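You operate a simulated robot arm through the tools that you are given. There is no shell and no other tool.

Carry out the task below with a simulated robot arm. There is one attempt and no reset: what you move stays moved.

JOB
Dry the black block on the warmer at Warm, under the clear lid.
Fine: till its felt goes dull; dial back to Off; open the clear lid once the lamp is out. Where these are worked on the way, their far stop is far enough and under half their travel is too little: clear lid.

It is judged by the outcome, as a careful person would: the job done as asked, and still so three seconds after it is handed in. It fails if anything else is knocked over, pushed out of place, dropped, spilled or broken. A push-on lid holds only when it is set on centred and level and pressed home; a screw cap is set on level and turned clockwise until tight.

ROBOT AND FRAMES
A 7-joint arm with a fingered hand, fixed in place. Base frame: the origin is on the floor under the middle of its stand, x ahead of it, y to its left, z up. Units: mm, rad, N and s.
With the tool pointing down near the work surface it reaches from about 360 to 720 mm from the base axis. Its first joint turns from -1.204 to 3.002 rad. Payload 3.4 kg.
Tool frame: the origin (TCP) lies between the finger pads and is the grasp point; the fingertips stand 25 mm ahead of it; z points along the fingers, y is the line along which they close. The gripper opens to 88 mm; its body begins 29 mm behind the TCP. The gripper is a hand of 4 fingers: y runs from the thumb to the fingers, the wrist lies at [-13, -97, -162] in the tool frame, and closing takes about 1.5 s.
Orientation is that of the tool frame in the base frame, as [roll, pitch, yaw] about the fixed x, y, z axes, in that order (R = Rz(yaw) Ry(pitch) Rx(roll)). With the fingers straight down and the wrist toward the robot, the tool's x, y and z point along [0, 1, 0], [1, 0, 0] and [0, 0, -1] of the base frame.

CONTROLS
- The arm moves only by the tool servo_tool. Its argument "motion" is a list of rows, each a list of 3 entries, a list of its own where there are three numbers: the shift along the tool's x, y, z in mm, then the turn, a rotation vector about the tool's x, y, z in rad, then the finger opening in mm, from 0 to 88. In form: [[[tx, ty, tz], [ax, ay, az], grip], ...]. A call has 1 to 20 rows; each row shifts and turns the commanded pose from where the row before left it, along the tool's axes as they then stand. A row lasts 0.2 s, in which the tool goes at most 50 mm and 0.15 rad; a call with a longer step from one row to the next is refused whole, and so is a gripper value outside its range. A pose out of reach is approached as far as the arm can. The call stops where the force on the tool passes 40 N (or 10 N more than at its start, if that is more) or the arm is blocked; 0.2 s more then pass. Each finger travels about 108 mm/s and halts on what it meets, pressing with about 25 N; the grip force reading is that of the motor and also rises with nothing between the fingers. The clock runs only during rows and for 0.2 s after the last one: add rows that do not move to give the fingers time. It gives the time, the measured TCP pose, the force on the tool (base axes), the opening and the grip force at its end, in the units of the frame above (readings bear some noise), with the torque about the TCP (base axes, N m) and any sound that the robot's microphone picked up.
- Cameras (640 x 400 px; columns grow to the right, rows downward): "scene" is fixed at [399.4, 500.7, 1624]; the picture's right is [-0.99, -0.16, 0.00], its down [-0.11, 0.69, -0.72] and it looks along [0.12, -0.71, -0.69] (base axes); focal length 318 px, centre (320, 200). "wrist" rides on the gripper at [64, -83, -98] in the tool frame; the picture's right is [-0.62, 0.37, -0.69], its down [-0.71, -0.63, 0.30] and it looks along [-0.32, 0.68, 0.65] (tool axes); focal length 265 px, centre (320, 200). There is no depth. A picture from a camera that has moved, and an enlarged one, comes with that camera's place and axes in the base frame and with its lens.
- get_image(camera): a new picture of that camera. The clock stands still meanwhile.
- slide_trunk(by): slides the trunk up (or, below 0, down) by that many mm; the arm rides with it, the base frame stays. It gives what a move gives, with no picture.
- grasp_type(shape): the hand has 4 fingers and takes this shape, open, in about a second: jaw (thumb against the fingers, like two jaws); tri (thumb and two fingers); tip (a fingertip pinch); poke (one finger out to press); point (the index stretched); flat (the hand flat); cup (the hand cupped); fist (a fist). The gripper value then closes the fingers along that shape, each until it touches; the sizes above hold for jaw. It gives what a move gives, with no picture.
- close_up(camera, box): a new picture of the part [left, top, right, bottom] of that camera's present view, enlarged. The clock stands still meanwhile.
- hand_in(): hands the job in; it is judged then, once.

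Nothing tells you positions but the pictures and the camera data. Unless the task says otherwise, let go and move clear before handing in.

The tools are called after "Emit:" as name(argument=value, ...) on one line, values as JSON. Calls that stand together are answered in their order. servo_tool: Moves the arm, as the interface text tells. Its arguments: {"type":"object","properties":{"motion":{"type":"array"}},"required":["motion"]} The other tools are called the same way: slide_trunk (by) moves the trunk up or down; grasp_type (shape) gives the hand a shape; get_image (camera) takes a picture; close_up (camera, box) takes an enlarged picture of a part of a camera's view; hand_in () hands the job in.

At the start:

```text
time_s: 0.0
tcp_pos: [362.5, -204.4, 1171.4]
tcp_rot: [3.14, 0.0, 1.572]
wrist_force: [-0.1, -0.2, -0.3]
wrist_torque: [-0.01, -0.02, 0.03]
grip_width: 87.3
grasp_force: 0.0
shape: jaw
trunk travel left (down, up): [-700.0, 140.0]
```

scene: 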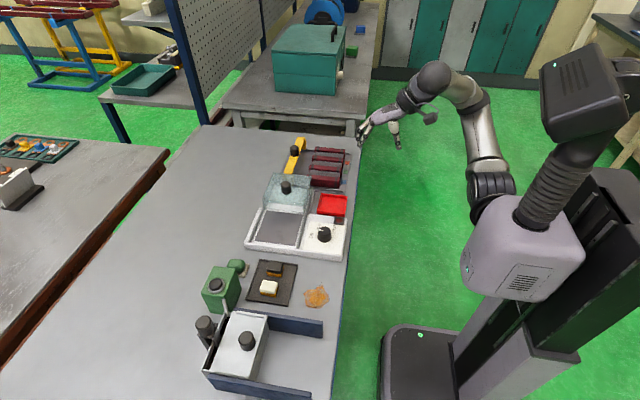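
wrist: 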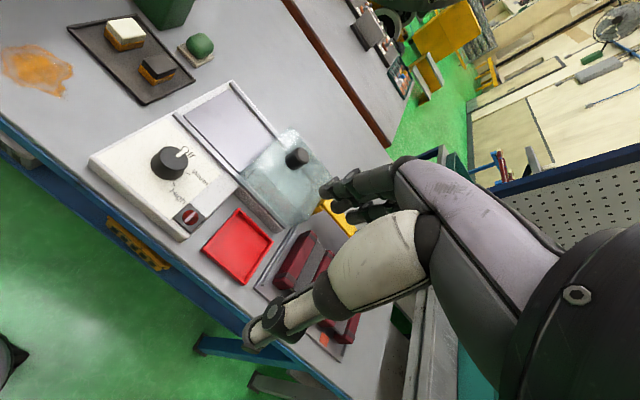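

I see a bench with a warmer (white panel with a dial, a heated plate and a clear sliding or hinged lid), a tray with a white-topped and a black-topped block, and other items. I'll take enlarged views before doing anything.

Emit:
close_up(camera="scene", box=[230, 160, 370, 260])

Emit:
close_up(camera="scene", box=[190, 240, 340, 340])

Emit:
close_up(camera="wrist", box=[80, 70, 340, 270])

Emit:
close_up(camera="wrist", box=[60, 0, 240, 110])

```text
4.00 times, centred on (300, 210) of scene
camera zoom: at [399.4, 500.7, 1624.0], right [-0.99, -0.16, 0.0], down [-0.11, 0.69, -0.72], along [0.12, -0.71, -0.69], focal length 1272 px, centre (400, 160)
```

zoom: 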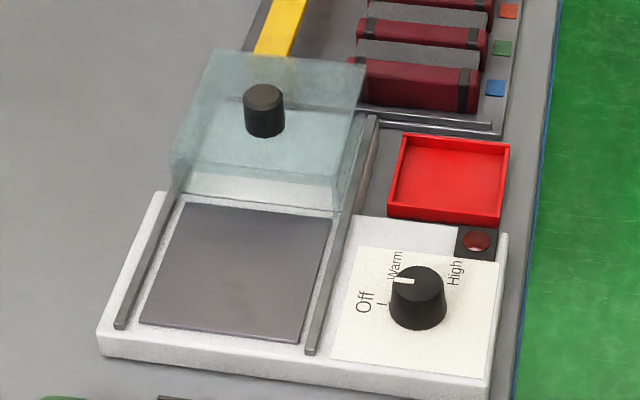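

```text
4.00 times, centred on (265, 290) of scene
camera zoom: at [399.4, 500.7, 1624.0], right [-0.99, -0.16, 0.0], down [-0.11, 0.69, -0.72], along [0.12, -0.71, -0.69], focal length 1272 px, centre (540, -160)
```

zoom: 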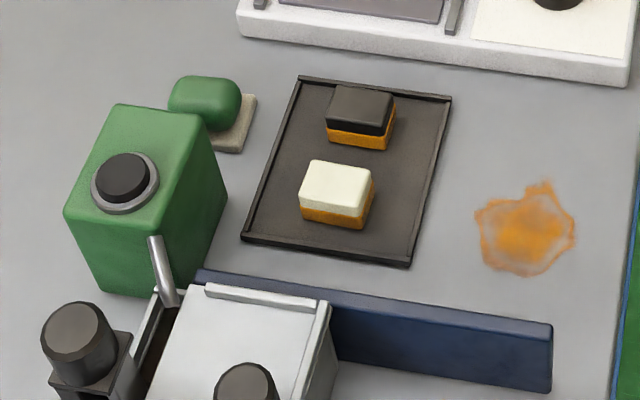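

```text
2.00 times, centred on (210, 170) of wrist
camera zoom: at [278.9, -140.6, 1270.8], right [0.37, -0.62, 0.69], down [-0.63, -0.71, -0.3], along [0.68, -0.32, -0.65], focal length 531 px, centre (540, 260)
```

zoom: 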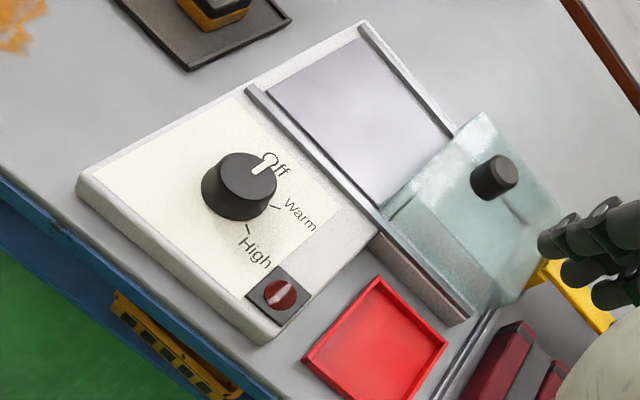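

```text
3.56 times, centred on (150, 55) of wrist
camera zoom: at [278.9, -140.6, 1270.8], right [0.37, -0.62, 0.69], down [-0.63, -0.71, -0.3], along [0.68, -0.32, -0.65], focal length 944 px, centre (924, 716)
```

zoom: 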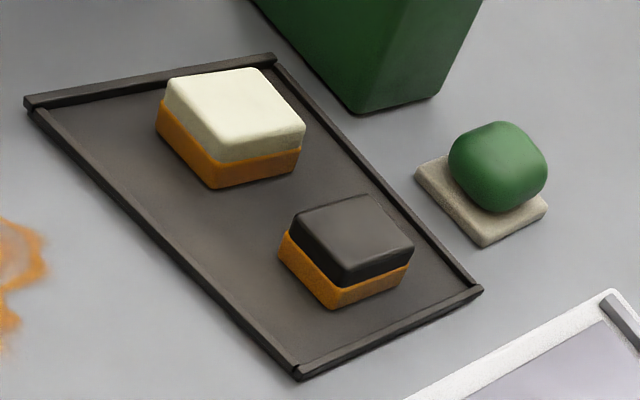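

The warmer's lid is slid back along its rails toward -y, with its knob at about (622, -212, 979). The plate centre is near (626, -116), the dial near (487, -95), and the black block near (600, 30) with its top at about z 890. I'll move high over the block area to look closer.

Emit:
servo_tool(motion=[[[22, 18, 0], [0, 0, 0], 88], [[22, 18, 0], [0, 0, 0], 88], [[22, 18, 0], [0, 0, 0], 88], [[22, 18, 0], [0, 0, 0], 88], [[22, 18, 0], [0, 0, 0], 88], [[22, 18, 0], [0, 0, 0], 88], [[22, 18, 0], [0, 0, 0], 88], [[22, 18, 0], [0, 0, 0], 88], [[22, 18, 0], [0, 0, 0], 88], [[22, 18, 0], [0, 0, 0], 88], [[0, 0, 0], [0, 0, 0], 88]])

Emit:
get_image(camera="wrist")

Emit:
get_image(camera="scene")

```text
time_s: 2.4
tcp_pos: [544.0, 15.1, 1170.1]
tcp_rot: [-3.141, -0.002, 1.572]
wrist_force: [-1.1, 0.0, -0.6]
wrist_torque: [0.0, -0.02, -0.01]
grip_width: 87.6
grasp_force: 0.0
shape: jaw
trunk travel left (down, up): [-700.0, 140.0]
```

```text
taken
camera wrist: at [460.4, 78.7, 1269.3], right [0.37, -0.62, 0.69], down [-0.63, -0.71, -0.31], along [0.68, -0.32, -0.65], focal length 265 px, centre (320, 200)
```

wrist: 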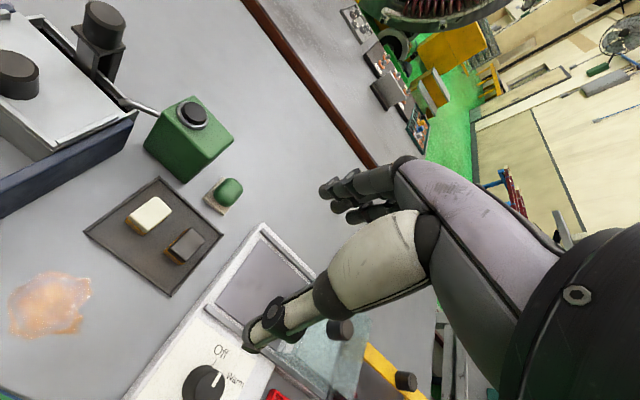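

```text
taken
```

scene: 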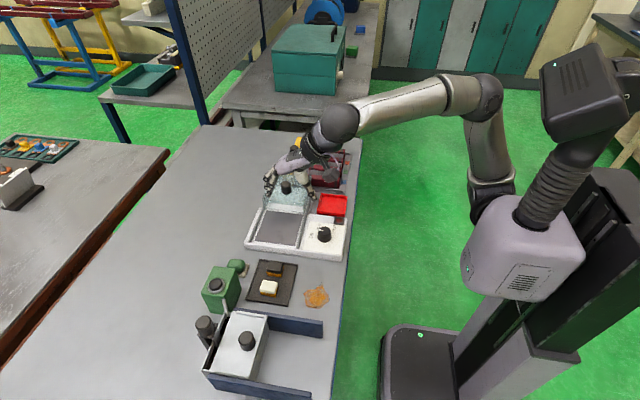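

The hand is now above the table between the tray and the warmer. I'll take close-ups of the blocks and the dial to refine their positions.

Emit:
close_up(camera="wrist", box=[80, 160, 260, 300])

Emit:
close_up(camera="wrist", box=[120, 220, 340, 400])

```text
2.86 times, centred on (170, 230) of wrist
camera zoom: at [460.4, 78.7, 1269.3], right [0.37, -0.62, 0.69], down [-0.63, -0.71, -0.31], along [0.68, -0.32, -0.65], focal length 758 px, centre (749, 114)
```

zoom: 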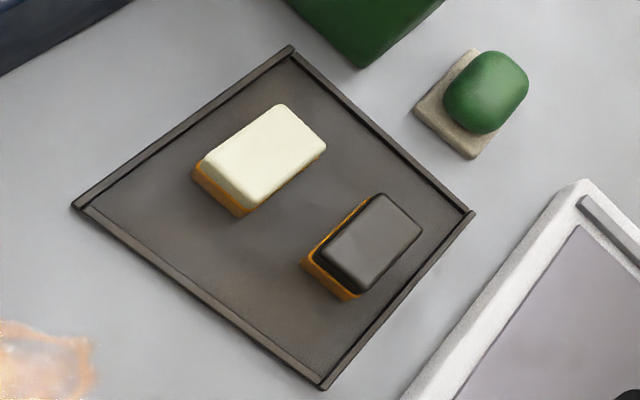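

```text
2.22 times, centred on (230, 310) of wrist
camera zoom: at [460.4, 78.7, 1269.3], right [0.37, -0.62, 0.69], down [-0.63, -0.71, -0.31], along [0.68, -0.32, -0.65], focal length 590 px, centre (520, -44)
```

zoom: 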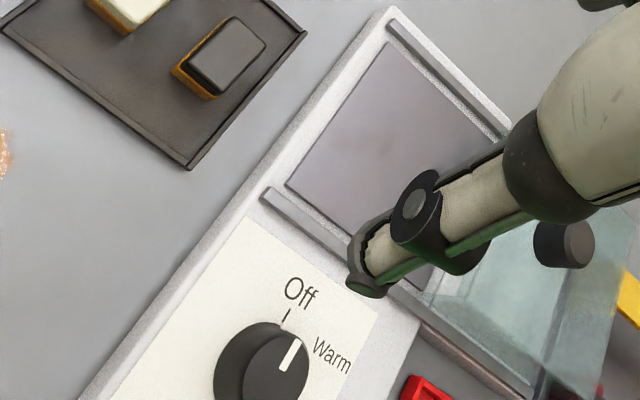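

The black block is centred near (602, 30), about 42 × 30 mm and 28 mm tall, and lies square to the base axes. I'll go above it and check the alignment.

Emit:
servo_tool(motion=[[[3, 14, 0], [0, 0, 0], 88], [[3, 14, 10], [0, 0, 0], 88], [[3, 15, 30], [0, 0, 0], 88], [[2, 15, 40], [0, 0, 0], 88], [[0, 0, 40], [0, 0, 0], 88], [[0, 0, 40], [0, 0, 0], 88], [[0, 0, 30], [0, 0, 0], 88], [[0, 0, 0], [0, 0, 0], 88]])

Emit:
get_image(camera="wrist")

Emit:
close_up(camera="scene", box=[190, 160, 370, 310])

```text
time_s: 4.2
tcp_pos: [602.4, 21.2, 984.1]
tcp_rot: [3.139, -0.015, 1.561]
wrist_force: [0.0, 0.4, -0.5]
wrist_torque: [-0.03, 0.0, -0.02]
grip_width: 87.7
grasp_force: 0.2
shape: jaw
trunk travel left (down, up): [-700.0, 140.0]
```

```text
taken
camera wrist: at [520.1, 85.6, 1084.2], right [0.36, -0.63, 0.68], down [-0.64, -0.7, -0.32], along [0.68, -0.32, -0.66], focal length 265 px, centre (320, 200)
```

wrist: 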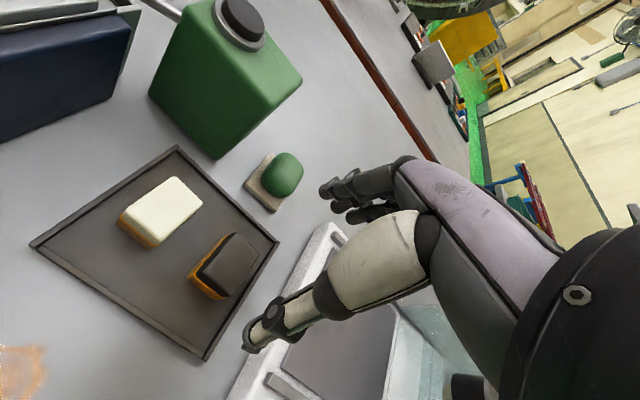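

```text
2.67 times, centred on (280, 235) of scene
camera zoom: at [399.4, 500.7, 1624.0], right [-0.99, -0.16, 0.0], down [-0.11, 0.69, -0.72], along [0.12, -0.71, -0.69], focal length 848 px, centre (427, 107)
```

zoom: 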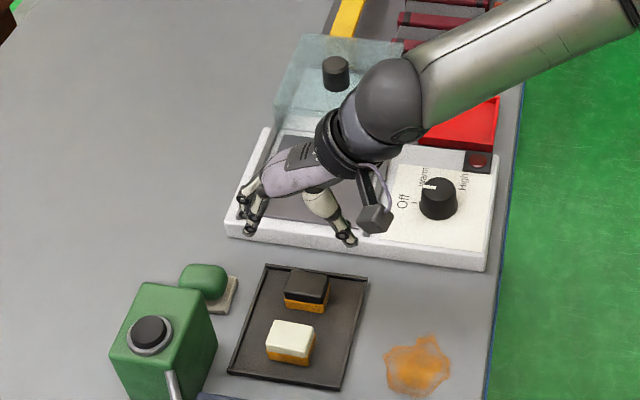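

The block still reads at about (603, 31). One close-up here will settle its edges and height before I descend.

Emit:
close_up(camera="wrist", box=[160, 200, 300, 320])

Emit:
close_up(camera="scene", box=[240, 200, 300, 300])

```text
3.33 times, centred on (230, 260) of wrist
camera zoom: at [520.1, 85.6, 1084.2], right [0.36, -0.63, 0.68], down [-0.64, -0.7, -0.32], along [0.68, -0.32, -0.66], focal length 885 px, centre (620, 0)
```

zoom: 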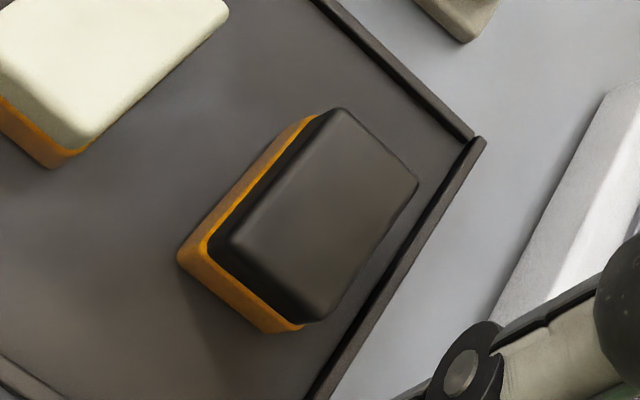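

```text
4.00 times, centred on (270, 250) of scene
camera zoom: at [399.4, 500.7, 1624.0], right [-0.99, -0.16, 0.0], down [-0.11, 0.69, -0.72], along [0.12, -0.71, -0.69], focal length 1272 px, centre (520, 0)
```

zoom: 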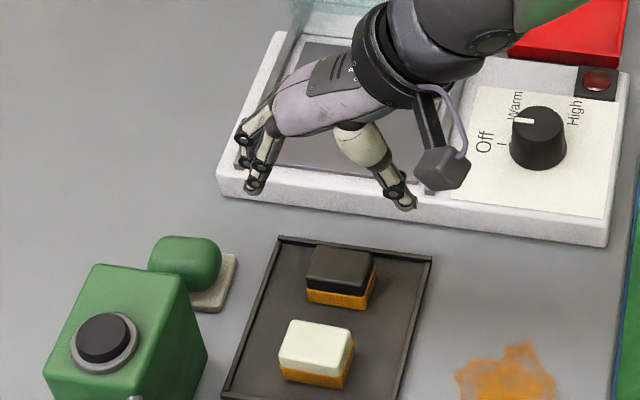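

Block confirmed at (603, 30), top about z 890. I'll hold still briefly to check the settled pose, then descend partway.

Emit:
servo_tool(motion=[[[0, 0, 0], [0, 0, 0], 88], [[0, 0, 0], [0, 0, 0], 88]])

```text
time_s: 4.8
tcp_pos: [603.4, 20.3, 982.3]
tcp_rot: [3.14, -0.01, 1.56]
wrist_force: [-0.2, -0.6, -0.6]
wrist_torque: [-0.01, 0.04, 0.01]
grip_width: 87.9
grasp_force: 0.1
shape: jaw
trunk travel left (down, up): [-700.0, 140.0]
```

The tool settled about 6 mm short in y, so I'll nudge it and see whether it follows.

Emit:
servo_tool(motion=[[[8, 0, 10], [0, 0, 0], 88], [[0, 0, 0], [0, 0, 0], 88], [[0, 0, 0], [0, 0, 0], 88]])

```text
time_s: 5.6
tcp_pos: [605.7, 23.9, 978.0]
tcp_rot: [3.137, -0.036, 1.547]
wrist_force: [-0.1, -0.5, 0.3]
wrist_torque: [-0.01, 0.04, 0.01]
grip_width: 87.8
grasp_force: 0.0
shape: jaw
trunk travel left (down, up): [-700.0, 140.0]
```

The arm is near a joint limit at this height, since the orientation drifts. I'll raise the tool and slide the trunk down so the arm works higher relative to its shoulder.

Emit:
servo_tool(motion=[[[-3, 0, -40], [0, 0, 0], 88], [[0, 0, -40], [0, 0, 0], 88], [[0, 0, -40], [0, 0, 0], 88], [[0, 0, -40], [0, 0, 0], 88], [[0, 0, 0], [0, 0, 0], 88], [[0, 0, 0], [0, 0, 0], 88]])

Emit:
slide_trunk(by=-150)

Emit:
get_image(camera="scene")

```text
time_s: 7.0
tcp_pos: [596.7, 30.7, 1131.8]
tcp_rot: [-3.141, -0.001, 1.572]
wrist_force: [0.5, 0.1, -0.2]
wrist_torque: [0.0, 0.01, 0.0]
grip_width: 87.8
grasp_force: 0.1
shape: jaw
trunk travel left (down, up): [-700.0, 140.0]
```

```text
time_s: 8.8
tcp_pos: [597.1, 30.6, 981.3]
tcp_rot: [3.142, -0.001, 1.57]
wrist_force: [0.1, 0.2, -0.6]
wrist_torque: [-0.01, -0.01, 0.0]
grip_width: 87.6
grasp_force: 0.0
shape: jaw
trunk travel left (down, up): [-550.0, 290.0]
```

```text
taken
```

scene: 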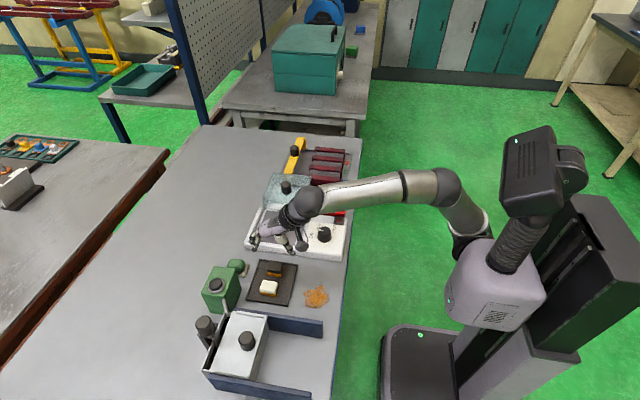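

The pose is accurate now. I'll descend over the block in two stages, checking between them.

Emit:
servo_tool(motion=[[[-1, 2, 20], [0, 0, 0], 88], [[-1, 2, 20], [0, 0, 0], 88], [[0, 1, 20], [0, 0, 0], 88], [[0, 0, 10], [0, 0, 0], 88], [[0, 0, 0], [0, 0, 0], 88], [[0, 0, 0], [0, 0, 0], 88]])

Emit:
get_image(camera="wrist")

Emit:
close_up(camera="scene", box=[230, 210, 330, 310])

```text
time_s: 10.2
tcp_pos: [604.3, 25.4, 914.5]
tcp_rot: [3.141, -0.003, 1.57]
wrist_force: [-0.1, -0.3, 0.6]
wrist_torque: [0.03, 0.0, -0.03]
grip_width: 87.6
grasp_force: 0.1
shape: jaw
trunk travel left (down, up): [-550.0, 290.0]
```

```text
taken
camera wrist: at [521.2, 90.6, 1014.3], right [0.37, -0.62, 0.69], down [-0.63, -0.71, -0.31], along [0.68, -0.32, -0.65], focal length 265 px, centre (320, 200)
```

wrist: 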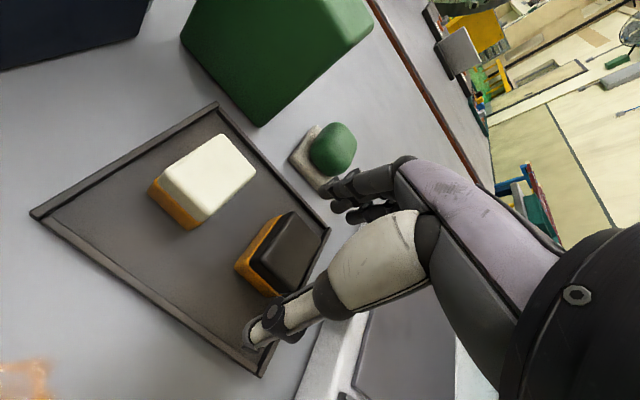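

```text
4.00 times, centred on (280, 260) of scene
camera zoom: at [399.4, 500.7, 1624.0], right [-0.99, -0.16, 0.0], down [-0.11, 0.69, -0.72], along [0.12, -0.71, -0.69], focal length 1272 px, centre (480, -40)
```

zoom: 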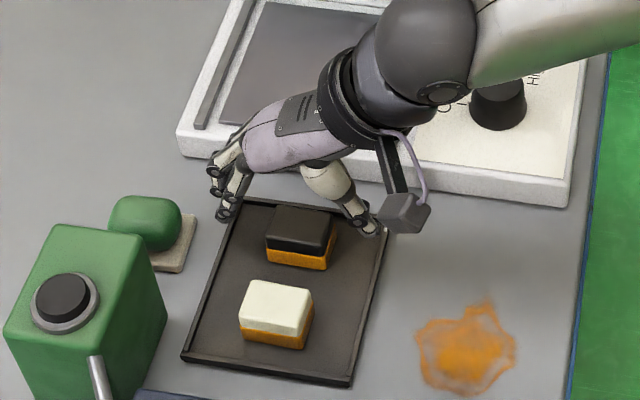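

Before lowering further I want to see how the fingers sit relative to the tray rims and the block.

Emit:
close_up(camera="scene", box=[265, 225, 335, 285])

Emit:
close_up(camera="wrist", box=[220, 140, 420, 380])

```text
6.67 times, centred on (300, 255) of scene
camera zoom: at [399.4, 500.7, 1624.0], right [-0.99, -0.16, 0.0], down [-0.11, 0.69, -0.72], along [0.12, -0.71, -0.69], focal length 2120 px, centre (453, -167)
```

zoom: 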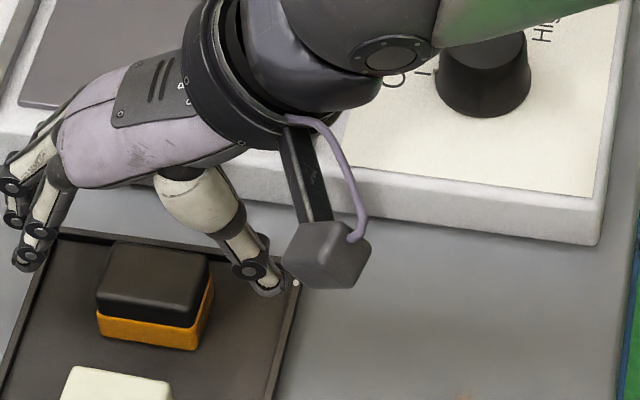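

```text
1.67 times, centred on (320, 260) of wrist
camera zoom: at [521.2, 90.6, 1014.3], right [0.37, -0.62, 0.69], down [-0.63, -0.71, -0.31], along [0.68, -0.32, -0.65], focal length 442 px, centre (320, 100)
```

zoom: 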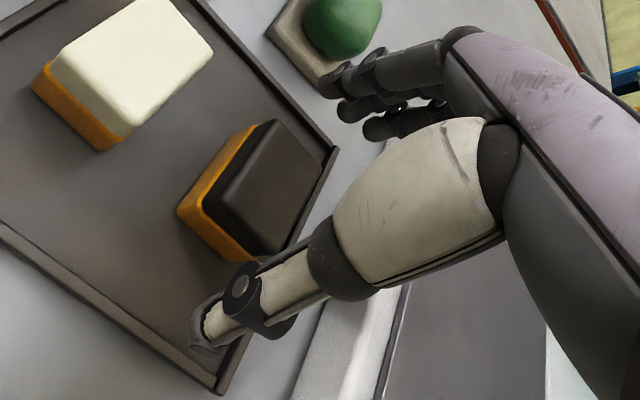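

The fingers sit at about y +8, -5 and -19 of the tool and the thumb near the centre. I'll shift to y≈32, narrow the opening so the fingers clear the tray rims, and lower.

Emit:
servo_tool(motion=[[[4, -1, 0], [0, 0, 0], 68], [[3, 0, 0], [0, 0, 0], 68], [[0, 0, 0], [0, 0, 0], 68], [[0, 0, 6], [0, 0, 0], 68], [[0, 0, 6], [0, 0, 0], 68], [[0, 0, 6], [0, 0, 0], 68], [[0, 0, 0], [0, 0, 0], 68]])

Emit:
close_up(camera="scene", box=[240, 225, 320, 295])

Emit:
close_up(camera="wrist", box=[160, 120, 420, 380])

```text
time_s: 11.8
tcp_pos: [606.3, 26.5, 906.7]
tcp_rot: [3.129, -0.028, 1.554]
wrist_force: [-0.3, -0.4, -0.1]
wrist_torque: [-0.01, -0.01, 0.03]
grip_width: 68.3
grasp_force: 0.2
shape: jaw
trunk travel left (down, up): [-550.0, 290.0]
```

```text
5.71 times, centred on (280, 260) of scene
camera zoom: at [399.4, 500.7, 1624.0], right [-0.99, -0.16, 0.0], down [-0.11, 0.69, -0.72], along [0.12, -0.71, -0.69], focal length 1817 px, centre (549, -143)
```

zoom: 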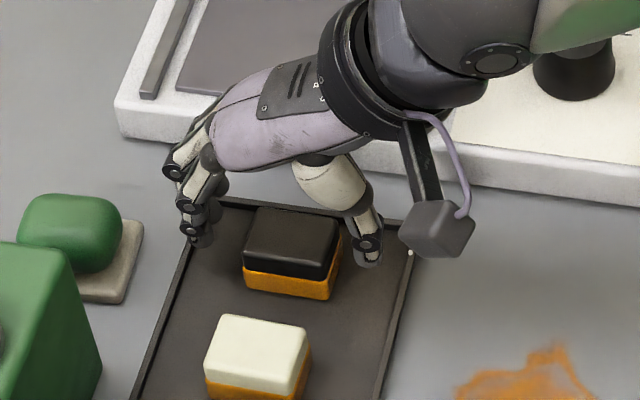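

```text
1.54 times, centred on (290, 250) of wrist
camera zoom: at [522.9, 90.1, 1005.8], right [0.35, -0.65, 0.68], down [-0.64, -0.69, -0.33], along [0.69, -0.32, -0.66], focal length 408 px, centre (366, 123)
```

zoom: 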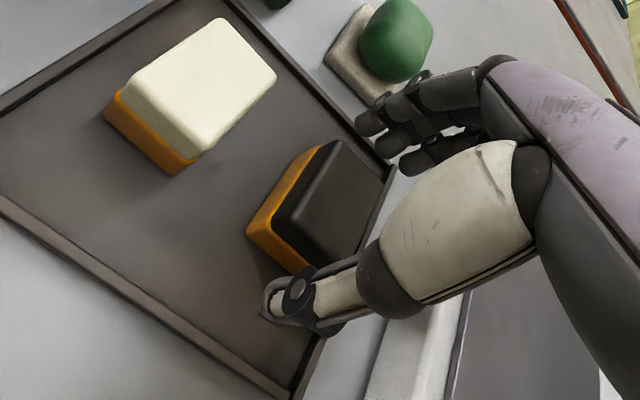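

The same limit appears lower down, so I'll raise the tool and drop the trunk further.

Emit:
servo_tool(motion=[[[0, 0, -40], [0, 0, 0], 68], [[0, 0, -45], [0, 0, 0], 68], [[0, 0, -45], [0, 0, 0], 68], [[0, 0, -45], [0, 0, 0], 68], [[0, 0, 0], [0, 0, 0], 68], [[0, 0, 0], [0, 0, 0], 68]])

Emit:
slide_trunk(by=-160)

Emit:
get_image(camera="scene")

```text
time_s: 13.2
tcp_pos: [604.8, 35.0, 1067.8]
tcp_rot: [3.141, 0.001, 1.569]
wrist_force: [0.6, -0.1, -0.1]
wrist_torque: [-0.03, 0.0, 0.02]
grip_width: 68.1
grasp_force: 0.1
shape: jaw
trunk travel left (down, up): [-550.0, 290.0]
```

```text
time_s: 15.0
tcp_pos: [604.4, 36.6, 908.7]
tcp_rot: [-3.141, 0.001, 1.572]
wrist_force: [0.1, 0.2, 0.2]
wrist_torque: [0.02, 0.0, -0.03]
grip_width: 68.2
grasp_force: 0.0
shape: jaw
trunk travel left (down, up): [-390.0, 450.0]
```

```text
taken
```

scene: 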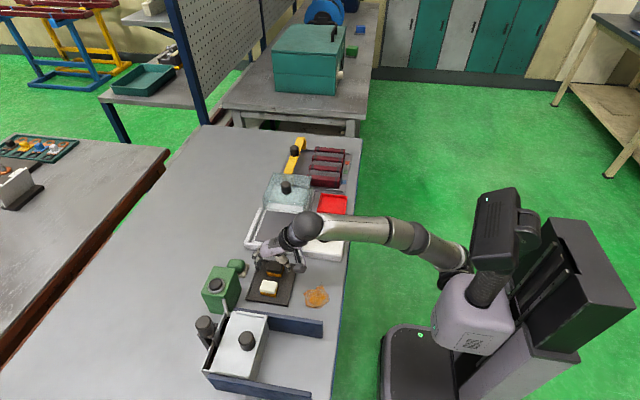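

Pose is clean at z 909. I'll adjust by a few millimetres and lower toward the block.

Emit:
servo_tool(motion=[[[-4, -2, 0], [0, 0, 0], 68], [[0, 0, 6], [0, 0, 0], 68], [[0, 0, 6], [0, 0, 0], 68], [[0, 0, 0], [0, 0, 0], 68], [[0, 0, 0], [0, 0, 0], 68]])

Emit:
close_up(camera="scene", box=[240, 225, 320, 295])

Emit:
close_up(camera="wrist", box=[160, 120, 420, 380])

```text
time_s: 16.2
tcp_pos: [602.0, 30.3, 895.9]
tcp_rot: [3.14, 0.001, 1.571]
wrist_force: [0.7, 0.7, 0.3]
wrist_torque: [0.01, 0.01, -0.01]
grip_width: 68.1
grasp_force: 0.0
shape: jaw
trunk travel left (down, up): [-390.0, 450.0]
```

```text
5.71 times, centred on (280, 260) of scene
camera zoom: at [399.4, 500.7, 1624.0], right [-0.99, -0.16, 0.0], down [-0.11, 0.69, -0.72], along [0.12, -0.71, -0.69], focal length 1817 px, centre (549, -143)
```

zoom: 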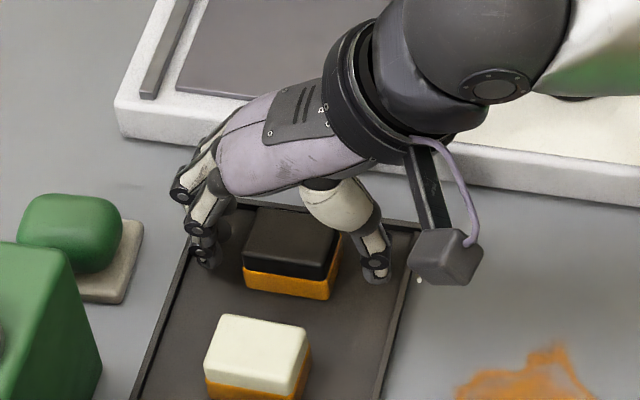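

```text
1.54 times, centred on (290, 250) of wrist
camera zoom: at [518.8, 95.3, 995.3], right [0.37, -0.62, 0.69], down [-0.63, -0.71, -0.3], along [0.68, -0.32, -0.65], focal length 408 px, centre (366, 123)
```

zoom: 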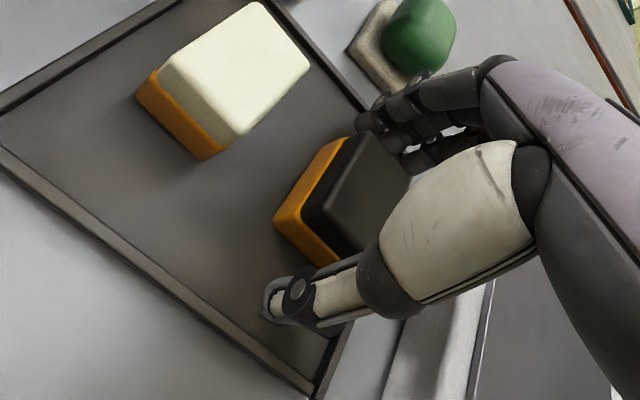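

The fingers straddle the block cleanly, so I'll close on it.

Emit:
servo_tool(motion=[[[0, 0, 1], [0, 0, 0], 55], [[0, 0, 0], [0, 0, 0], 45], [[0, 0, 0], [0, 0, 0], 38], [[0, 0, 0], [0, 0, 0], 30], [[0, 0, 0], [0, 0, 0], 25], [[0, 0, 0], [0, 0, 0], 25], [[0, 0, 0], [0, 0, 0], 25], [[0, 0, 0], [0, 0, 0], 25]])

Emit:
close_up(camera="scene", box=[240, 225, 320, 295])

Emit:
close_up(camera="wrist", box=[160, 120, 420, 380])

```text
time_s: 18.0
tcp_pos: [601.4, 31.8, 895.3]
tcp_rot: [3.141, 0.0, 1.571]
wrist_force: [-0.4, 0.1, 0.4]
wrist_torque: [0.0, 0.01, 0.0]
grip_width: 36.5
grasp_force: 25.9
shape: jaw
trunk travel left (down, up): [-390.0, 450.0]
```

```text
5.71 times, centred on (280, 260) of scene
camera zoom: at [399.4, 500.7, 1624.0], right [-0.99, -0.16, 0.0], down [-0.11, 0.69, -0.72], along [0.12, -0.71, -0.69], focal length 1817 px, centre (549, -143)
```

zoom: 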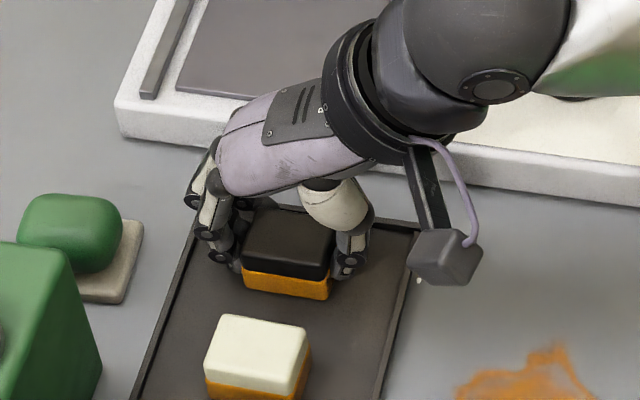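

```text
1.54 times, centred on (290, 250) of wrist
camera zoom: at [519.0, 95.5, 995.3], right [0.37, -0.62, 0.69], down [-0.63, -0.71, -0.3], along [0.68, -0.32, -0.65], focal length 408 px, centre (366, 123)
```

zoom: 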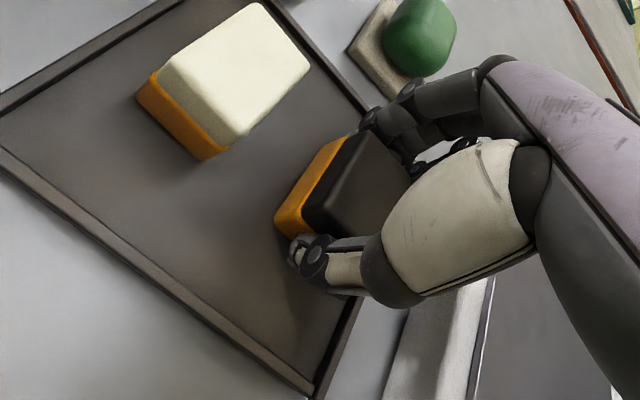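

The block is gripped at 36.5 mm with 26 N. I'll lift a little and check that it holds.

Emit:
servo_tool(motion=[[[0, 0, -8], [0, 0, 0], 25], [[0, 0, -10], [0, 0, 0], 25], [[0, 0, -12], [0, 0, 0], 25], [[0, 0, 0], [0, 0, 0], 25]])

Emit:
close_up(camera="scene", box=[240, 205, 330, 295])

Emit:
close_up(camera="wrist", box=[160, 120, 420, 380])

```text
time_s: 19.0
tcp_pos: [602.2, 32.1, 926.3]
tcp_rot: [-3.139, 0.002, 1.569]
wrist_force: [0.4, -0.1, -0.6]
wrist_torque: [-0.03, -0.02, -0.02]
grip_width: 36.3
grasp_force: 25.5
shape: jaw
trunk travel left (down, up): [-390.0, 450.0]
```

```text
4.44 times, centred on (285, 250) of scene
camera zoom: at [399.4, 500.7, 1624.0], right [-0.99, -0.16, 0.0], down [-0.11, 0.69, -0.72], along [0.12, -0.71, -0.69], focal length 1413 px, centre (476, -22)
```

zoom: 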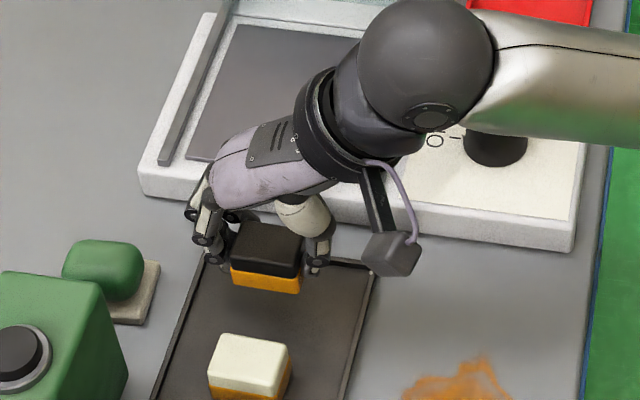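

```text
1.54 times, centred on (290, 250) of wrist
camera zoom: at [519.5, 95.2, 1025.6], right [0.37, -0.62, 0.69], down [-0.63, -0.71, -0.3], along [0.68, -0.33, -0.65], focal length 408 px, centre (366, 123)
```

zoom: 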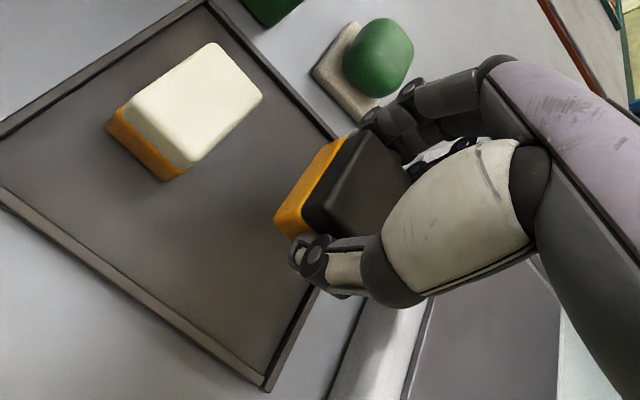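

The block is held level. I'll lift clear and carry it over the warmer plate toward (625, -98).

Emit:
servo_tool(motion=[[[0, 0, -15], [0, 0, 0], 25], [[0, 0, -20], [0, 0, 0], 25], [[-10, 2, -5], [0, 0, 0], 25], [[-20, 4, 0], [0, 0, 0], 25], [[-20, 4, 0], [0, 0, 0], 25], [[-20, 4, 0], [0, 0, 0], 25], [[-20, 4, 0], [0, 0, 0], 25], [[-20, 3, 0], [0, 0, 0], 25], [[-15, 2, 0], [0, 0, 0], 25], [[-5, 0, 0], [0, 0, 0], 25], [[0, 0, 0], [0, 0, 0], 25], [[0, 0, 0], [0, 0, 0], 25]])

Emit:
get_image(camera="wrist")

Emit:
close_up(camera="scene", box=[225, 160, 345, 270])

```text
time_s: 21.6
tcp_pos: [613.8, -105.1, 955.4]
tcp_rot: [3.141, 0.0, 1.57]
wrist_force: [-0.4, 0.0, -1.4]
wrist_torque: [-0.02, -0.02, 0.01]
grip_width: 36.6
grasp_force: 24.6
shape: jaw
out of reach, approached as far as the arm can: row 2
trunk travel left (down, up): [-390.0, 450.0]
```

```text
taken
camera wrist: at [531.8, -40.1, 1055.0], right [0.37, -0.62, 0.69], down [-0.63, -0.71, -0.3], along [0.68, -0.32, -0.65], focal length 265 px, centre (320, 200)
```

wrist: 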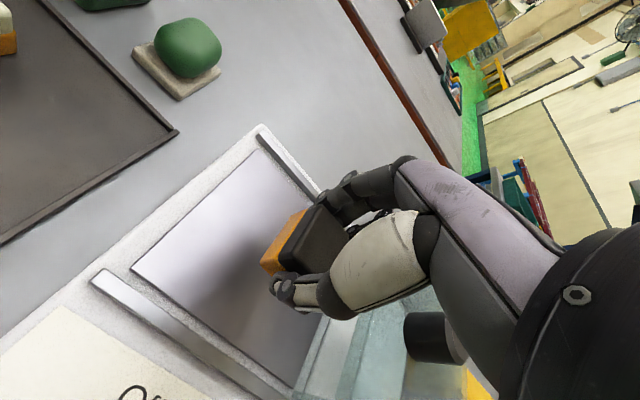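

```text
3.64 times, centred on (285, 215) of scene
camera zoom: at [399.4, 500.7, 1624.0], right [-0.99, -0.16, 0.0], down [-0.11, 0.69, -0.72], along [0.12, -0.71, -0.69], focal length 1156 px, centre (447, 146)
```

zoom: 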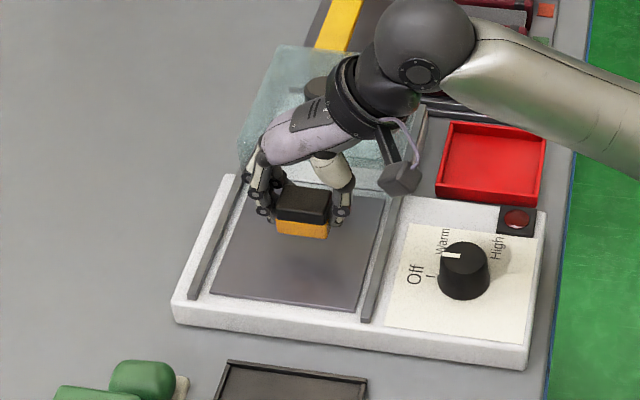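

The block is over the plate with the lid clear behind it. I'll shift slightly toward (622, -98) and lower partway.

Emit:
servo_tool(motion=[[[4, 4, 5], [0, 0, 0], 25], [[3, 4, 5], [0, 0, 0], 25], [[0, 0, 8], [0, 0, 0], 25], [[0, 0, 8], [0, 0, 0], 25], [[0, 0, 0], [0, 0, 0], 25], [[0, 0, 0], [0, 0, 0], 25]])

Emit:
close_up(camera="wrist", box=[60, 120, 460, 400])

Emit:
close_up(camera="scene", box=[235, 170, 325, 260])

```text
time_s: 23.0
tcp_pos: [622.2, -97.9, 929.7]
tcp_rot: [-3.141, -0.001, 1.57]
wrist_force: [0.3, 0.0, -0.6]
wrist_torque: [0.02, -0.03, 0.0]
grip_width: 36.5
grasp_force: 25.3
shape: jaw
trunk travel left (down, up): [-390.0, 450.0]
```

```text
1.43 times, centred on (260, 260) of wrist
camera zoom: at [538.7, -32.8, 1029.0], right [0.37, -0.62, 0.69], down [-0.63, -0.71, -0.3], along [0.68, -0.32, -0.65], focal length 379 px, centre (406, 114)
```

zoom: 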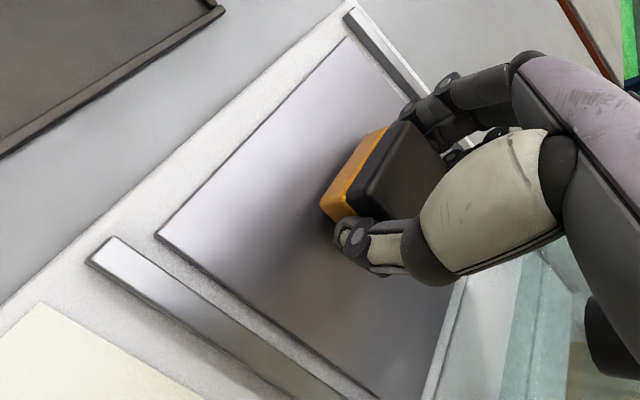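

```text
4.44 times, centred on (280, 215) of scene
camera zoom: at [399.4, 500.7, 1624.0], right [-0.99, -0.16, 0.0], down [-0.11, 0.69, -0.72], along [0.12, -0.71, -0.69], focal length 1413 px, centre (498, 133)
```

zoom: 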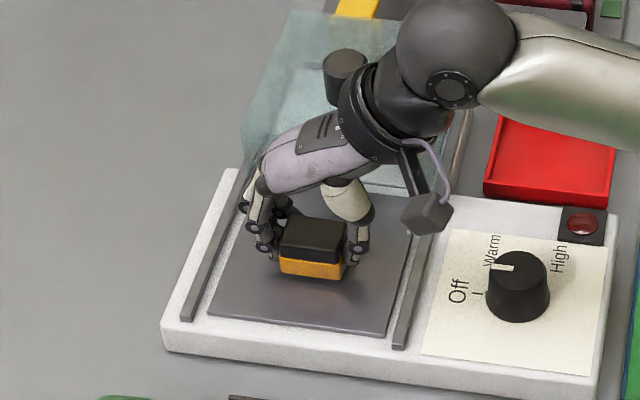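

Lowering carefully toward the plate, watching the force.

Emit:
servo_tool(motion=[[[0, 0, 4], [0, 0, 0], 25], [[0, 0, 3], [0, 0, 0], 25], [[0, 0, 2], [0, 0, 0], 25], [[0, 0, 0], [0, 0, 0], 25]])

```text
time_s: 24.0
tcp_pos: [620.4, -97.8, 922.5]
tcp_rot: [3.136, 0.001, 1.569]
wrist_force: [4.0, -1.2, 13.6]
wrist_torque: [0.01, -0.19, -0.05]
grip_width: 37.2
grasp_force: 24.5
shape: jaw
trunk travel left (down, up): [-390.0, 450.0]
```

Contact with the plate at about z 922 (13 N). I'll ease off a millimetre and open the fingers gently.

Emit:
servo_tool(motion=[[[0, 0, -1.2], [0, 0, 0], 25], [[0, 0, 0], [0, 0, 0], 36], [[0, 0, 0], [0, 0, 0], 42], [[0, 0, 0], [0, 0, 0], 50], [[0, 0, 0], [0, 0, 0], 60], [[0, 0, 0], [0, 0, 0], 64], [[0, 0, 0], [0, 0, 0], 64]])

Emit:
close_up(camera="wrist", box=[60, 120, 460, 400])

Emit:
close_up(camera="scene", box=[235, 170, 325, 260])

```text
time_s: 25.6
tcp_pos: [621.4, -95.5, 921.9]
tcp_rot: [-3.14, -0.001, 1.572]
wrist_force: [0.1, -0.9, 0.0]
wrist_torque: [-0.06, 0.02, -0.02]
grip_width: 63.6
grasp_force: 0.0
shape: jaw
trunk travel left (down, up): [-390.0, 450.0]
```

```text
1.43 times, centred on (260, 260) of wrist
camera zoom: at [538.5, -31.6, 1021.5], right [0.37, -0.62, 0.69], down [-0.63, -0.71, -0.3], along [0.68, -0.32, -0.65], focal length 379 px, centre (406, 114)
```

zoom: 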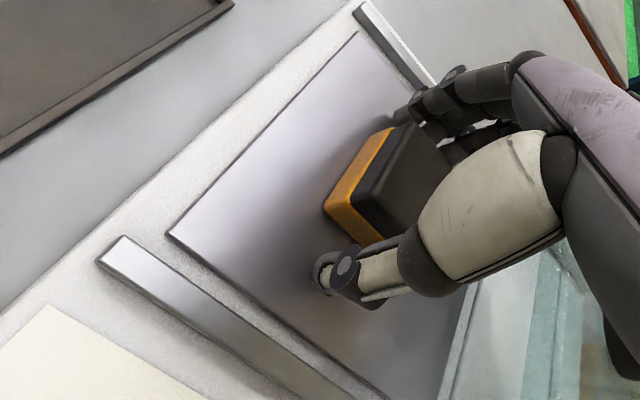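

```text
4.44 times, centred on (280, 215) of scene
camera zoom: at [399.4, 500.7, 1624.0], right [-0.99, -0.16, 0.0], down [-0.11, 0.69, -0.72], along [0.12, -0.71, -0.69], focal length 1413 px, centre (498, 133)
```

zoom: 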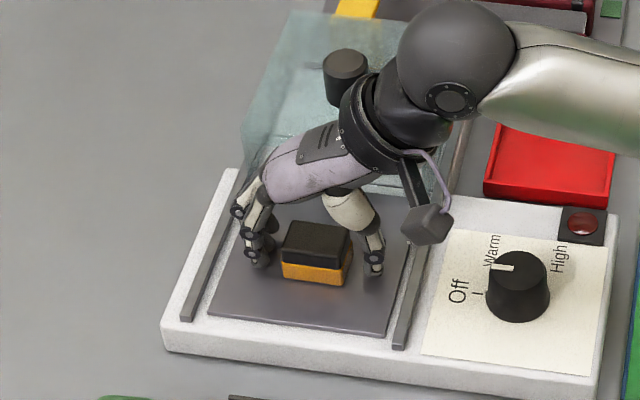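

The block sits flat on the plate, released. I'll rise straight up with the trunk, which also gives the height range needed for the lid knob.

Emit:
slide_trunk(by=160)

Emit:
get_image(camera="wrist")

Emit:
close_up(camera="scene", box=[220, 130, 370, 270])

```text
time_s: 27.4
tcp_pos: [621.8, -95.8, 1082.9]
tcp_rot: [3.14, 0.0, 1.572]
wrist_force: [0.2, 0.1, 0.3]
wrist_torque: [-0.04, 0.0, 0.01]
grip_width: 63.7
grasp_force: 0.2
shape: jaw
trunk travel left (down, up): [-550.0, 290.0]
```

```text
taken
camera wrist: at [538.6, -31.7, 1181.5], right [0.37, -0.62, 0.69], down [-0.63, -0.71, -0.3], along [0.68, -0.32, -0.65], focal length 265 px, centre (320, 200)
```

wrist: 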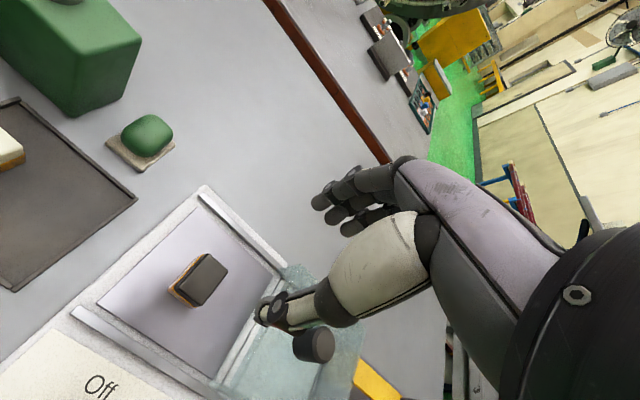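

```text
2.86 times, centred on (295, 200) of scene
camera zoom: at [399.4, 500.7, 1624.0], right [-0.99, -0.16, 0.0], down [-0.11, 0.69, -0.72], along [0.12, -0.71, -0.69], focal length 909 px, centre (391, 200)
```

zoom: 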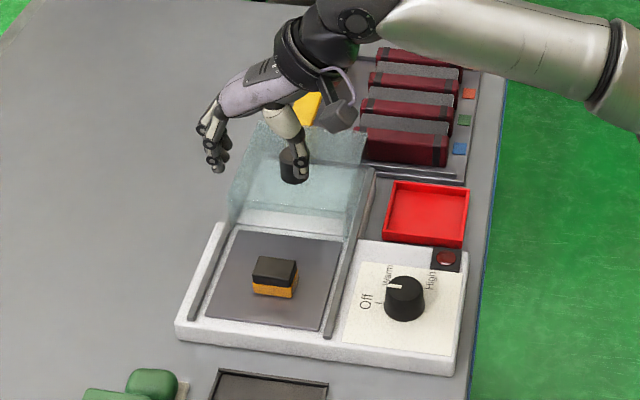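

The block stands well on the plate. Now I'll measure the lid knob more precisely.

Emit:
close_up(camera="wrist", box=[240, 260, 400, 400])

Emit:
close_up(camera="scene", box=[250, 150, 350, 230])

```text
2.86 times, centred on (320, 330) of wrist
camera zoom: at [538.6, -31.7, 1181.5], right [0.37, -0.62, 0.69], down [-0.63, -0.71, -0.3], along [0.68, -0.32, -0.65], focal length 758 px, centre (320, -171)
```

zoom: 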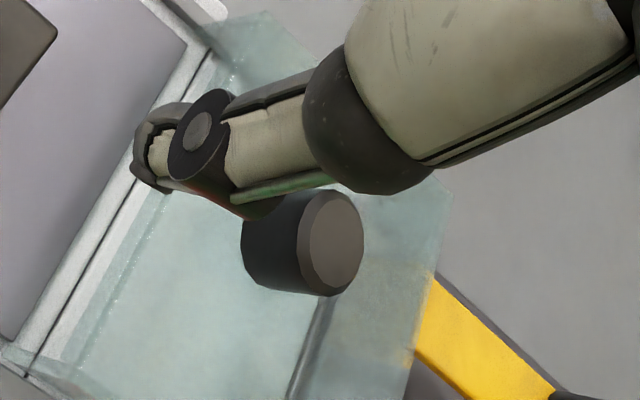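

```text
5.00 times, centred on (300, 190) of scene
camera zoom: at [399.4, 500.7, 1624.0], right [-0.99, -0.16, 0.0], down [-0.11, 0.69, -0.72], along [0.12, -0.71, -0.69], focal length 1590 px, centre (420, 250)
```

zoom: 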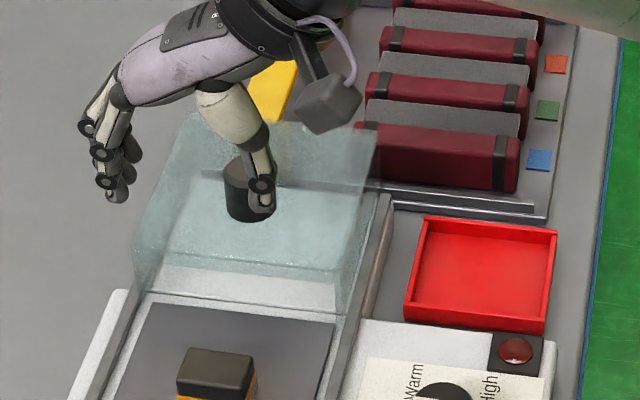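

The knob is at about (624, -214), 34 mm across, top at z≈979. I'll move above it and lower to just over it.

Emit:
servo_tool(motion=[[[-20, 0, 0], [0, 0, 0], 64], [[-30, 1, 0], [0, 0, 0], 64], [[-30, 1, 0], [0, 0, 0], 64], [[-25, 0, 0], [0, 0, 0], 64], [[-9, 0, 0], [0, 0, 0], 64], [[0, 0, 15], [0, 0, 0], 64], [[0, 0, 20], [0, 0, 0], 64], [[0, 0, 20], [0, 0, 0], 64], [[0, 0, 10], [0, 0, 0], 64], [[0, 0, 0], [0, 0, 0], 64], [[0, 0, 0], [0, 0, 0], 64]])

Emit:
get_image(camera="wrist")

Emit:
close_up(camera="scene", box=[240, 130, 360, 230])

```text
time_s: 29.8
tcp_pos: [623.1, -210.3, 1018.9]
tcp_rot: [-3.141, -0.001, 1.57]
wrist_force: [0.5, 0.8, 0.7]
wrist_torque: [-0.03, 0.0, -0.02]
grip_width: 63.5
grasp_force: 0.1
shape: jaw
trunk travel left (down, up): [-550.0, 290.0]
```

```text
taken
camera wrist: at [539.7, -146.0, 1118.5], right [0.37, -0.62, 0.69], down [-0.63, -0.71, -0.3], along [0.68, -0.32, -0.65], focal length 265 px, centre (320, 200)
```

wrist: 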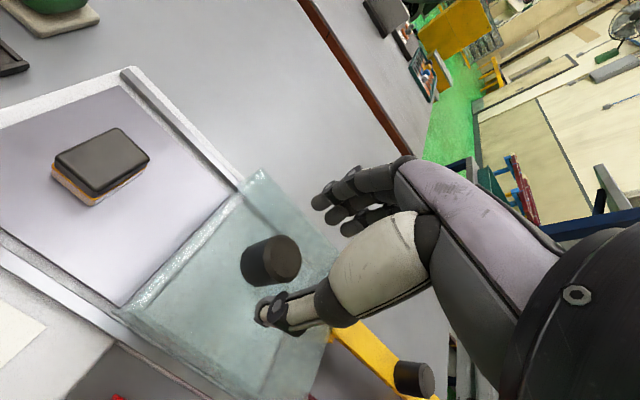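

```text
4.00 times, centred on (300, 180) of scene
camera zoom: at [399.4, 500.7, 1624.0], right [-0.99, -0.16, 0.0], down [-0.11, 0.69, -0.72], along [0.12, -0.71, -0.69], focal length 1272 px, centre (400, 280)
```

zoom: 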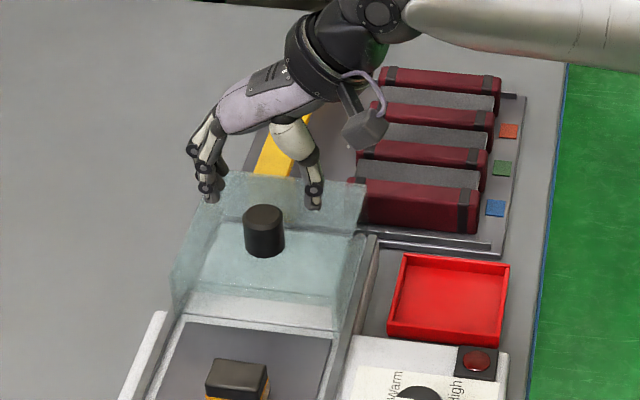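

Aligned over the knob. Lowering so the fingertips straddle it just above the lid.

Emit:
servo_tool(motion=[[[-1, 0, 12], [0, 0, 0], 64], [[0, 0, 14], [0, 0, 0], 64], [[0, 0, 12], [0, 0, 0], 64], [[0, 0, 6], [0, 0, 0], 64], [[0, 0, 0], [0, 0, 0], 64], [[0, 0, 0], [0, 0, 0], 64]])

Emit:
get_image(camera="wrist")

Emit:
close_up(camera="scene", box=[250, 140, 330, 220])

```text
time_s: 31.2
tcp_pos: [625.0, -211.5, 974.0]
tcp_rot: [3.14, 0.003, 1.571]
wrist_force: [-0.8, -0.7, -0.4]
wrist_torque: [-0.02, 0.01, 0.0]
grip_width: 63.7
grasp_force: 0.1
shape: jaw
trunk travel left (down, up): [-550.0, 290.0]
```

```text
taken
camera wrist: at [541.1, -146.9, 1073.9], right [0.37, -0.62, 0.69], down [-0.63, -0.71, -0.3], along [0.68, -0.32, -0.65], focal length 265 px, centre (320, 200)
```

wrist: 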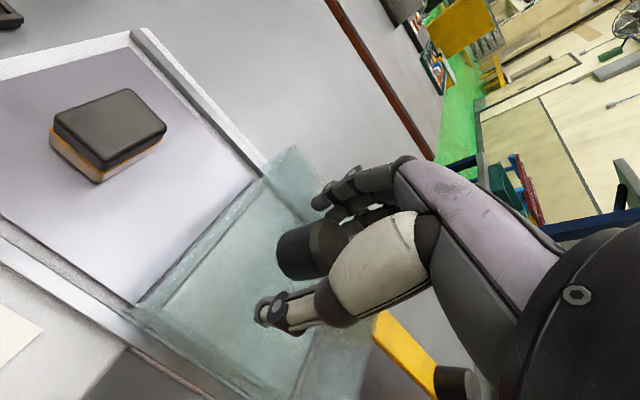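

```text
5.00 times, centred on (290, 180) of scene
camera zoom: at [399.4, 500.7, 1624.0], right [-0.99, -0.16, 0.0], down [-0.11, 0.69, -0.72], along [0.12, -0.71, -0.69], focal length 1590 px, centre (470, 300)
```

zoom: 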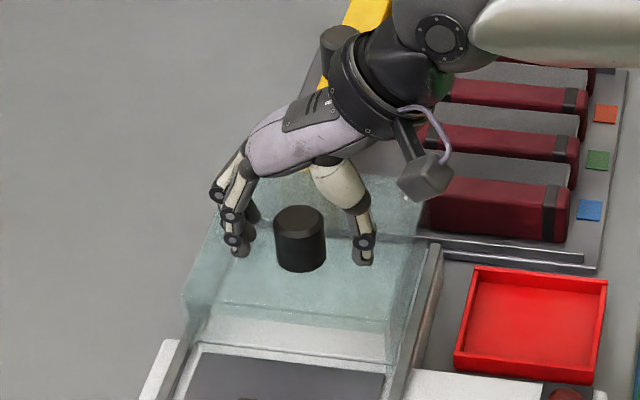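

The fingers and thumb straddle the knob. Closing on it now.

Emit:
servo_tool(motion=[[[0, 0, 0], [0, 0, 0], 50], [[0, 0, 0], [0, 0, 0], 40], [[0, 0, 0], [0, 0, 0], 32], [[0, 0, 0], [0, 0, 0], 24], [[0, 0, 0], [0, 0, 0], 22], [[0, 0, 0], [0, 0, 0], 22], [[0, 0, 0], [0, 0, 0], 22]])

Emit:
get_image(camera="wrist")

Emit:
close_up(camera="scene", box=[250, 140, 330, 220])

```text
time_s: 32.8
tcp_pos: [623.2, -210.5, 974.0]
tcp_rot: [-3.14, 0.001, 1.57]
wrist_force: [-2.0, 1.4, -2.3]
wrist_torque: [0.04, 0.0, -0.03]
grip_width: 24.9
grasp_force: 25.2
shape: jaw
trunk travel left (down, up): [-550.0, 290.0]
```

```text
taken
camera wrist: at [540.9, -146.6, 1073.9], right [0.37, -0.62, 0.69], down [-0.63, -0.71, -0.3], along [0.68, -0.32, -0.65], focal length 265 px, centre (320, 200)
```

wrist: 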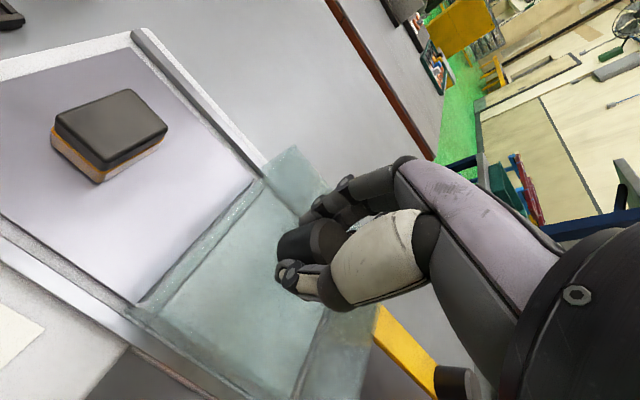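

```text
5.00 times, centred on (290, 180) of scene
camera zoom: at [399.4, 500.7, 1624.0], right [-0.99, -0.16, 0.0], down [-0.11, 0.69, -0.72], along [0.12, -0.71, -0.69], focal length 1590 px, centre (470, 300)
```

zoom: 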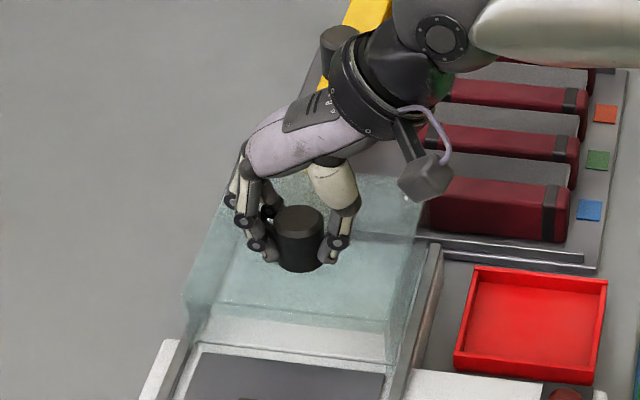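

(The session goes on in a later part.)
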